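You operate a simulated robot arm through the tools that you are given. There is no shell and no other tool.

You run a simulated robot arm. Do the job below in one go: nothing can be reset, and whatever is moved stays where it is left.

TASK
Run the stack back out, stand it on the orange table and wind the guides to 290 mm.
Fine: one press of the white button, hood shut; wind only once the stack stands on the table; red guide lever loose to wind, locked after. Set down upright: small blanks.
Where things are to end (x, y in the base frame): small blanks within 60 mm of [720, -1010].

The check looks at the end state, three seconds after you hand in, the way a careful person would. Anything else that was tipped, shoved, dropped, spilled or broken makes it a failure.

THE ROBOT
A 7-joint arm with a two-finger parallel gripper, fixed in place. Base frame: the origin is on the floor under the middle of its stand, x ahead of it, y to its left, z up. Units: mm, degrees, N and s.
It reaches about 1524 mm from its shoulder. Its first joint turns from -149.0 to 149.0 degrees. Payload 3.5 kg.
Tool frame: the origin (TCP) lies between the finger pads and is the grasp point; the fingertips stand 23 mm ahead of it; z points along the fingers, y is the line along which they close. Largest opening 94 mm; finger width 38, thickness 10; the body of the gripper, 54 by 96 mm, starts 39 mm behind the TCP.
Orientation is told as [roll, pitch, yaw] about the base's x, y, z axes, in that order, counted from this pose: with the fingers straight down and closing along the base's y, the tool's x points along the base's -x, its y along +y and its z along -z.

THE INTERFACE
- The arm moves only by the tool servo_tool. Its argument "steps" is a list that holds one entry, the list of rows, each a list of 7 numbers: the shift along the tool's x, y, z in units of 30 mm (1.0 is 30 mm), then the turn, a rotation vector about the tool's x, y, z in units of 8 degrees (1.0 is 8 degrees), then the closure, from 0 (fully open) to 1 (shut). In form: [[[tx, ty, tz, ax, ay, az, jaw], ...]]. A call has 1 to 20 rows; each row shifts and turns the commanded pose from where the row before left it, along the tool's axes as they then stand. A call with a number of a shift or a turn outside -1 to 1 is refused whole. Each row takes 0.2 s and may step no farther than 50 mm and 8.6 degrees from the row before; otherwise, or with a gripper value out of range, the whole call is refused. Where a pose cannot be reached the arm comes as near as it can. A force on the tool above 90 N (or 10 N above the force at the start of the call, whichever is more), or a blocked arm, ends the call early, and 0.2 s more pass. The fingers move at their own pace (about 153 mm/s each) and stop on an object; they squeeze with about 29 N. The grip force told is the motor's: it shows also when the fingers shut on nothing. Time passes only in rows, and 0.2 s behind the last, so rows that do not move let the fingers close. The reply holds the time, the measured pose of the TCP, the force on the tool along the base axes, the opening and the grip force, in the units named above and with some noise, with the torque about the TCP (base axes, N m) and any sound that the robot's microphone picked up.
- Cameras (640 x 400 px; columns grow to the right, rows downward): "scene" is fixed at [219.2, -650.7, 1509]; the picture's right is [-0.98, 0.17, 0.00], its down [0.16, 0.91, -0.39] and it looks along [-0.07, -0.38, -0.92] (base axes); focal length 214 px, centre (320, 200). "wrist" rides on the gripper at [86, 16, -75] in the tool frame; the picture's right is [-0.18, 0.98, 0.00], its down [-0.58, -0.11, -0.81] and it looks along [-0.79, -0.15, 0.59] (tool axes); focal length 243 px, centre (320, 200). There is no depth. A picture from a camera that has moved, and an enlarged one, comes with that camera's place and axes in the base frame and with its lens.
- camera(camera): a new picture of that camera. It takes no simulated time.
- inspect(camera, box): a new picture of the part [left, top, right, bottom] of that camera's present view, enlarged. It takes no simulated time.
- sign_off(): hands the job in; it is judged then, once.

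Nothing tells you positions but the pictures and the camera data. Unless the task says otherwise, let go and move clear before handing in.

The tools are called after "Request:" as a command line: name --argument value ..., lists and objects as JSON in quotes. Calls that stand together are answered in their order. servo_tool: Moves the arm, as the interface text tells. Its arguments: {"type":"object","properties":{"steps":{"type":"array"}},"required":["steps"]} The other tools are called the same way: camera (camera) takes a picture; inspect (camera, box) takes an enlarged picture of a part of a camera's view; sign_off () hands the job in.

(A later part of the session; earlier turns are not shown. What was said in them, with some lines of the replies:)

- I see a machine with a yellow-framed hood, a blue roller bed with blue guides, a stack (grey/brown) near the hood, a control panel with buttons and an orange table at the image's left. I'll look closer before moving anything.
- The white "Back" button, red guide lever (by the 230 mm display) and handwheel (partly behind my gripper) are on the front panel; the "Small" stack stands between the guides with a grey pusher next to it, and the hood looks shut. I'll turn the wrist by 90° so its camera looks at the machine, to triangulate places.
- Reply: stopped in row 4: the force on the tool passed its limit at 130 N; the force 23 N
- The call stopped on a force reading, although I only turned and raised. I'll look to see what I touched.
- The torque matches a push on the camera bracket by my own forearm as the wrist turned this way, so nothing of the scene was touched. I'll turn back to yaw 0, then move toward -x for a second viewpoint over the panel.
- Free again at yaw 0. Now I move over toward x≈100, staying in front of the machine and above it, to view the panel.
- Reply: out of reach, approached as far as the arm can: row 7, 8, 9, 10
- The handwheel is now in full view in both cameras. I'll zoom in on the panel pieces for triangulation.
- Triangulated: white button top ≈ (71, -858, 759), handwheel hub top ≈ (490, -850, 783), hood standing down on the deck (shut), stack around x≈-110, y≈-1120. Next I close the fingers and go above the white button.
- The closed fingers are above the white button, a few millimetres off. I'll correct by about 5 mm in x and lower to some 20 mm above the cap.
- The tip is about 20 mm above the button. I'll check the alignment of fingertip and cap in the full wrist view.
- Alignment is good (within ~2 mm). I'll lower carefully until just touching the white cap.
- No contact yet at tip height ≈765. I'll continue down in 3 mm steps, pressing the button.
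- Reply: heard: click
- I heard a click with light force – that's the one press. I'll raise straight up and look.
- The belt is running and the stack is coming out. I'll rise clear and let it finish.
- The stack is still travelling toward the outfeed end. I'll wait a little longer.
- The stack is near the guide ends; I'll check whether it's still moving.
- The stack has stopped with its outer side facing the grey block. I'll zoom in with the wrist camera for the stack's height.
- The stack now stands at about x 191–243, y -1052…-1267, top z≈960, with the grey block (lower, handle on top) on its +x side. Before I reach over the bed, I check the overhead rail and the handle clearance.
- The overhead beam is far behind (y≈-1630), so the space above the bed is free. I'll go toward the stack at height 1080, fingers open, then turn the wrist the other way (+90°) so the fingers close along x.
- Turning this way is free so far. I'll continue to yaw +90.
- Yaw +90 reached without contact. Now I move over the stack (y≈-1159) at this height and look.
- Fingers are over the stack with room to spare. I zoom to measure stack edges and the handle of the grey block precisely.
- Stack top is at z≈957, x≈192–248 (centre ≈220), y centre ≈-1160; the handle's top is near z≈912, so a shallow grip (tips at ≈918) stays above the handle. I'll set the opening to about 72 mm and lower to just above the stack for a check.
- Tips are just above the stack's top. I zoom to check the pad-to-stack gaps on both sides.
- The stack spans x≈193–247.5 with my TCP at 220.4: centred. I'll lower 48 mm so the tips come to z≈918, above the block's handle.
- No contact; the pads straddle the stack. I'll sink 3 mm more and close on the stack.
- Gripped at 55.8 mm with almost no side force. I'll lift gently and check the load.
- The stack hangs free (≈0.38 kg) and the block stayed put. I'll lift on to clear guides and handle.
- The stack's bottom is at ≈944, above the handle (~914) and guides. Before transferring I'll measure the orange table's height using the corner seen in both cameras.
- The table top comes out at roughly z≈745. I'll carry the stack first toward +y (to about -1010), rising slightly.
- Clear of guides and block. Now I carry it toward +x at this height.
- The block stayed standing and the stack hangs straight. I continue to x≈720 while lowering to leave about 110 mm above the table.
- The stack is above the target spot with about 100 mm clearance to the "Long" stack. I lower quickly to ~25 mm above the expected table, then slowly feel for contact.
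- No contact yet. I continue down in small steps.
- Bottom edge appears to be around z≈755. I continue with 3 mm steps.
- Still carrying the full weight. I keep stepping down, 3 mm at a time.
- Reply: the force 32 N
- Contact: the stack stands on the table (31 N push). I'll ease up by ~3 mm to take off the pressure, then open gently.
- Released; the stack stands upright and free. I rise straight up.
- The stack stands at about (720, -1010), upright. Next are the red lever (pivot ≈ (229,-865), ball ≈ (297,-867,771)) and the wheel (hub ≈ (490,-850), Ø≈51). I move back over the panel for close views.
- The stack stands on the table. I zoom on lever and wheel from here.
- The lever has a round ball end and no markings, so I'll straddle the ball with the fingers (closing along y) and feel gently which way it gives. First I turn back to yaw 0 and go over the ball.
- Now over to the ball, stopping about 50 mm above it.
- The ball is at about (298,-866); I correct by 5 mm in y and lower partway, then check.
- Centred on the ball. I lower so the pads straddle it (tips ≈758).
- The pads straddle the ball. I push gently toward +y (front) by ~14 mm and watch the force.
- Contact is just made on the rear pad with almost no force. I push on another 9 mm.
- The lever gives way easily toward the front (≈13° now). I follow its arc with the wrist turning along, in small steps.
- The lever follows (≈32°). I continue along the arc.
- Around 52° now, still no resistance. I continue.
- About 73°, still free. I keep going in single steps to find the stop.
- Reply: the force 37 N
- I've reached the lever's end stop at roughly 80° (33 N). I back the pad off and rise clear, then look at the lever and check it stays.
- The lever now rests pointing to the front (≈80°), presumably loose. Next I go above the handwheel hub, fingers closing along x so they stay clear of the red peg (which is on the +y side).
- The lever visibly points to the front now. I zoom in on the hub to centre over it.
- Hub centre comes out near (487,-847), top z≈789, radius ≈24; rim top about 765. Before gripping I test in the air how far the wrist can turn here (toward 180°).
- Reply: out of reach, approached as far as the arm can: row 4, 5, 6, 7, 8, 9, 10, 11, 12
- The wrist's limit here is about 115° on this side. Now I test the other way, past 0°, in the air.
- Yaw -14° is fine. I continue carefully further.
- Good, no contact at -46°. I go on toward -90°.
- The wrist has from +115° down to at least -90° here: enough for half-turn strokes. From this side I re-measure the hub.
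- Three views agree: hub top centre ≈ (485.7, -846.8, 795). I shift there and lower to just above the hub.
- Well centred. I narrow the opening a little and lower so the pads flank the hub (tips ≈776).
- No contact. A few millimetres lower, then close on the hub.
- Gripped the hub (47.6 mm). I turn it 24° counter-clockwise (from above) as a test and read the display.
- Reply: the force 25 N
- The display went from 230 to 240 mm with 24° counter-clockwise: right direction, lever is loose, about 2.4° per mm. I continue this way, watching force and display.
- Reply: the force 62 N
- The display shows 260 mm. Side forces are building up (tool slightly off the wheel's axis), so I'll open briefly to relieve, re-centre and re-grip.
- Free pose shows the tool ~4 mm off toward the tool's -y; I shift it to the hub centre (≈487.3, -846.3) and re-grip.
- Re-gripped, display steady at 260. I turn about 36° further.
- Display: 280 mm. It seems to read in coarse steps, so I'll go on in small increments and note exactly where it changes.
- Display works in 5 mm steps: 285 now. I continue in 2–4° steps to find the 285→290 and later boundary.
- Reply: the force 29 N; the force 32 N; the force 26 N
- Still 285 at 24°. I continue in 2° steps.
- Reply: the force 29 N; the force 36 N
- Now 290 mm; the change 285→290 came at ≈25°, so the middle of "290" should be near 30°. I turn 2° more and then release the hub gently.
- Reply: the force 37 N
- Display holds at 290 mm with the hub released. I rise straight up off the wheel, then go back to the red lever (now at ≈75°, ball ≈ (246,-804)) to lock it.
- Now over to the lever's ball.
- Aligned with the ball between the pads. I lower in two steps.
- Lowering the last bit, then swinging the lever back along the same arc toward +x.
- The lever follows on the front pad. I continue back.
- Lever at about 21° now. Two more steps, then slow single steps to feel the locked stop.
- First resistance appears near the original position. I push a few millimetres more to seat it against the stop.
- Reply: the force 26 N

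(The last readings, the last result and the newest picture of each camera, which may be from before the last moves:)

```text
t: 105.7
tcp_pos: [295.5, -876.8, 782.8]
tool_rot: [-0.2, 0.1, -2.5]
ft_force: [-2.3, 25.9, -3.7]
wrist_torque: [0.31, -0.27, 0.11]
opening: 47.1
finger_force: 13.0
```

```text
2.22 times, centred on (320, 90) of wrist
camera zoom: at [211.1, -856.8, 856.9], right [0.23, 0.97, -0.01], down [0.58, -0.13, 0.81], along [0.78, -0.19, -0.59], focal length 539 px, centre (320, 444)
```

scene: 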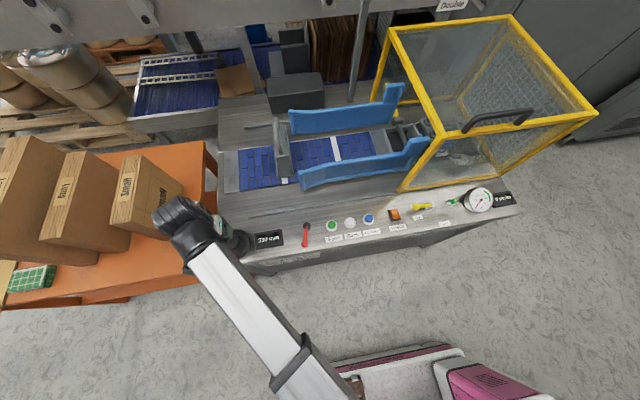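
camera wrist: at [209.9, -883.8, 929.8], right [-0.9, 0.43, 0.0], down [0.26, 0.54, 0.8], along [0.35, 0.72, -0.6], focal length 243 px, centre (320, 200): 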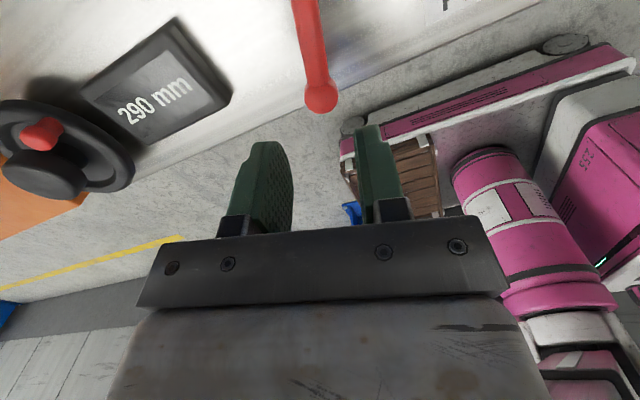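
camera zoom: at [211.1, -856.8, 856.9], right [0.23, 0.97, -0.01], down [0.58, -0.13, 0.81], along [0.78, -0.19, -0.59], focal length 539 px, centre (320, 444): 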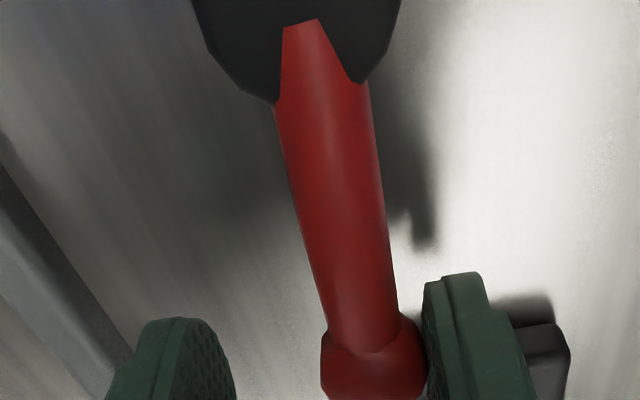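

The lever sits firmly against its stop at the original (locked) position. I back off and rise clear.

Request:
servo_tool --steps '[[[0, 0.25, 0, 0, 0, 0, 0.62], [0, 0.15, 0, 0, 0, 0, 0.62], [0, 0, 0, 0, 0, 0, 0.62]]]'

Request:
servo_tool --steps '[[[0, 0, -0.4, 0, 0, 0, 0.62], [0, 0, -0.8, 0, 0, 0, 0.62], [0, 0, -1, 0, 0, 0, 0.62], [0, 0, -1, 0, 0, 0, 0.62], [0, 0, -1, 0, 0, 0, 0.62], [0, 0, -1, 0, 0, 0, 0.62], [0, 0, -0.6, 0, 0, 0, 0.3], [0, 0, 0, 0, 0, 0, 0]]]'

Request:
camera --camera "wrist"

Request:
inspect --camera "scene" --box '[215, 195, 335, 270]'

```text
t: 106.5
tcp_pos: [295.5, -866.9, 782.7]
tool_rot: [-0.6, 0.1, -2.5]
ft_force: [0.0, -0.5, -0.8]
wrist_torque: [-0.01, -0.01, -0.03]
opening: 35.9
finger_force: 0.0
```

```text
t: 108.3
tcp_pos: [297.4, -864.4, 958.2]
tool_rot: [-0.5, 0.2, -2.5]
ft_force: [0.3, -0.2, -0.8]
wrist_torque: [-0.02, 0.01, 0.02]
opening: 93.7
finger_force: 0.1
```

```text
taken
camera wrist: at [212.5, -845.2, 1032.5], right [0.23, 0.97, -0.01], down [0.58, -0.13, 0.81], along [0.78, -0.19, -0.59], focal length 243 px, centre (320, 200)
```

wrist: 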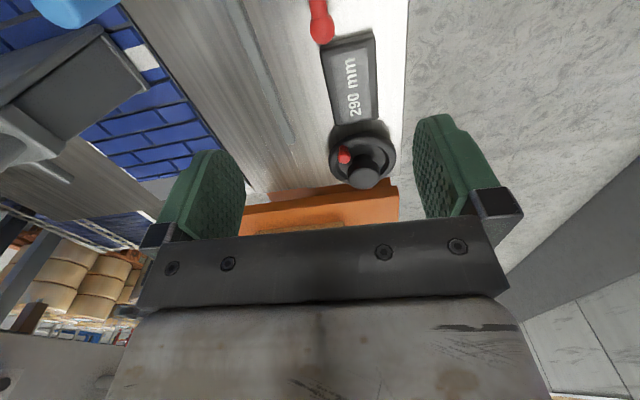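

```text
5.33 times, centred on (275, 232) of scene
camera zoom: at [219.2, -650.7, 1509.0], right [-0.98, 0.17, 0.0], down [0.16, 0.91, -0.39], along [-0.07, -0.38, -0.92], focal length 1144 px, centre (560, 27)
```

zoom: 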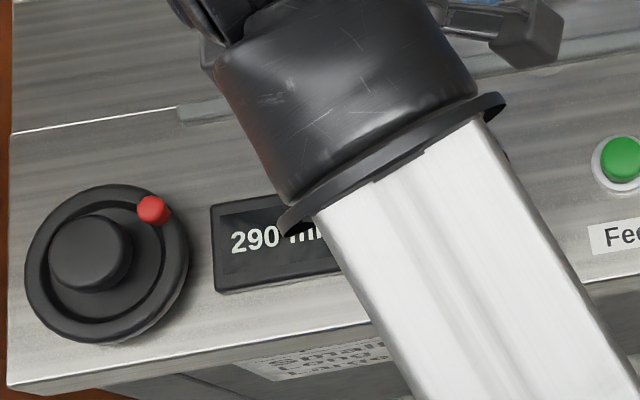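

Display reads 290, lever back. I withdraw to the starting area to see everything unobstructed.

Request:
servo_tool --steps '[[[-0.3, 0.6, -0.4, 0, 0, 0, 0], [-0.5, 0.75, -0.5, 0, 0, 0, 0], [-0.6, 0.8, -0.5, 0, 0, 0, 0], [-0.6, 0.8, -0.5, 0, 0, 0, 0], [-0.6, 0.8, -0.5, 0, 0, -0.3, 0], [-0.6, 0.8, -0.5, 0, 0, 0, 0], [0, 0, 0, 0, 0, 0, 0], [0, 0, 0, 0, 0, 0, 0]]]'

Request:
camera --camera "scene"

Request:
inspect --camera "scene" --box '[215, 195, 335, 270]'

Request:
inspect --camera "scene" --box '[220, 70, 460, 220]'

Request:
inspect --camera "scene" --box '[0, 120, 240, 320]'

```text
t: 110.1
tcp_pos: [395.4, -730.7, 1040.4]
tool_rot: [-0.5, 0.1, -0.1]
ft_force: [-0.4, 0.7, -0.9]
wrist_torque: [0.0, 0.0, -0.02]
opening: 94.0
finger_force: 0.2
```

```text
taken
```

scene: 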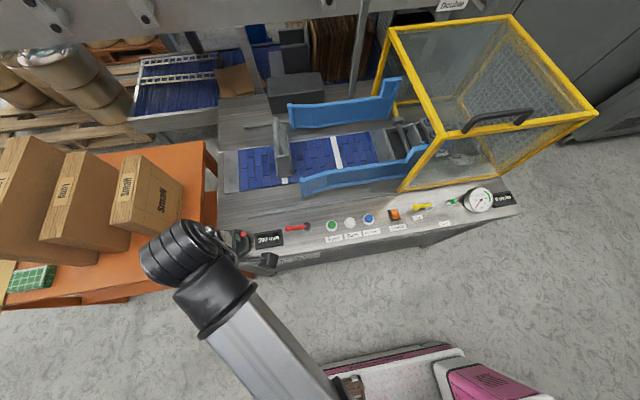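

```text
5.33 times, centred on (275, 232) of scene
camera zoom: at [219.2, -650.7, 1509.0], right [-0.98, 0.17, 0.0], down [0.16, 0.91, -0.39], along [-0.07, -0.38, -0.92], focal length 1144 px, centre (560, 27)
```

zoom: 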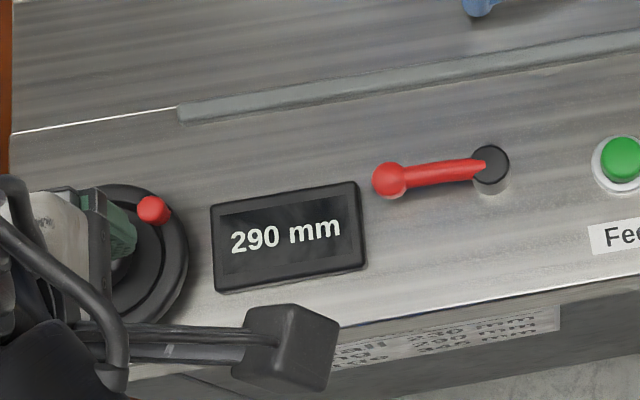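

```text
2.67 times, centred on (340, 145) of scene
camera zoom: at [219.2, -650.7, 1509.0], right [-0.98, 0.17, 0.0], down [0.16, 0.91, -0.39], along [-0.07, -0.38, -0.92], focal length 572 px, centre (267, 347)
```

zoom: 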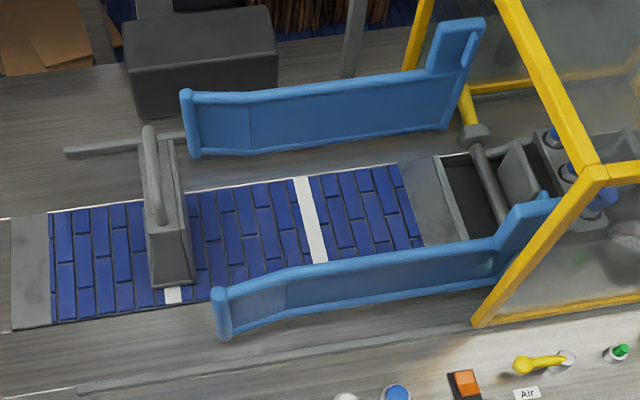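

```text
2.00 times, centred on (120, 220) of scene
camera zoom: at [219.2, -650.7, 1509.0], right [-0.98, 0.17, 0.0], down [0.16, 0.91, -0.39], along [-0.07, -0.38, -0.92], focal length 429 px, centre (720, 160)
```

zoom: 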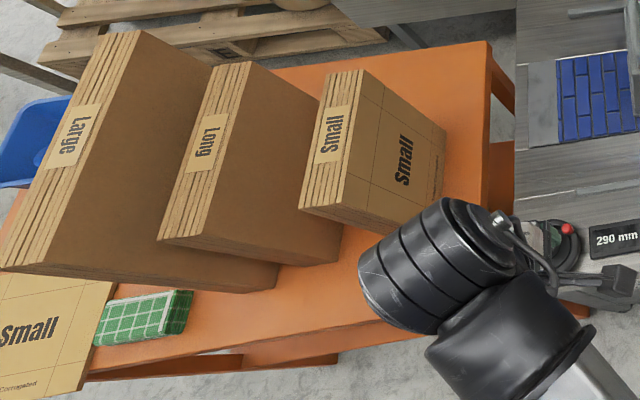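

The small stack stands upright on the orange table at about (720, -1010). The display reads 290 mm, the red lever is back against its locked stop, and the hood is shut. The block and the other stacks are undisturbed, and the gripper is empty and clear, so I'm handing in.

Request:
sign_off

```text
The job is handed in.
```

The small blanks are off the machine and standing upright on the orange table at about (720, -1010), and the guides are wound to 290 mm. The job is handed in; I have not seen the check's result.

- **Run-out:** I pressed the white button once with the hood shut, and the belt carried the stack out to the open end.
- **Stack:** I gripped it above the grey block's handle, lifted it clear and set it down by feel on the table. The block is still standing on the belt where the run-out left it.
- **Guides:** The wheel was turned only after the stack stood on the table, with the red lever swung loose. The display reads in 5 mm steps. I stopped near the middle of the 290 step, so the true value could be 1–2 mm off.
- **Lever:** It is back against its stop at the starting position, which I took as locked. It carries no markings, but the wheel turned freely once I had swung it away from there.
- **Self-contact:** Early on, turning the wrist pressed the camera bracket against the arm's own forearm (about 130 N) and stopped the move. Nothing in the scene was touched.

The arm is clear, back near its starting position with the gripper open.
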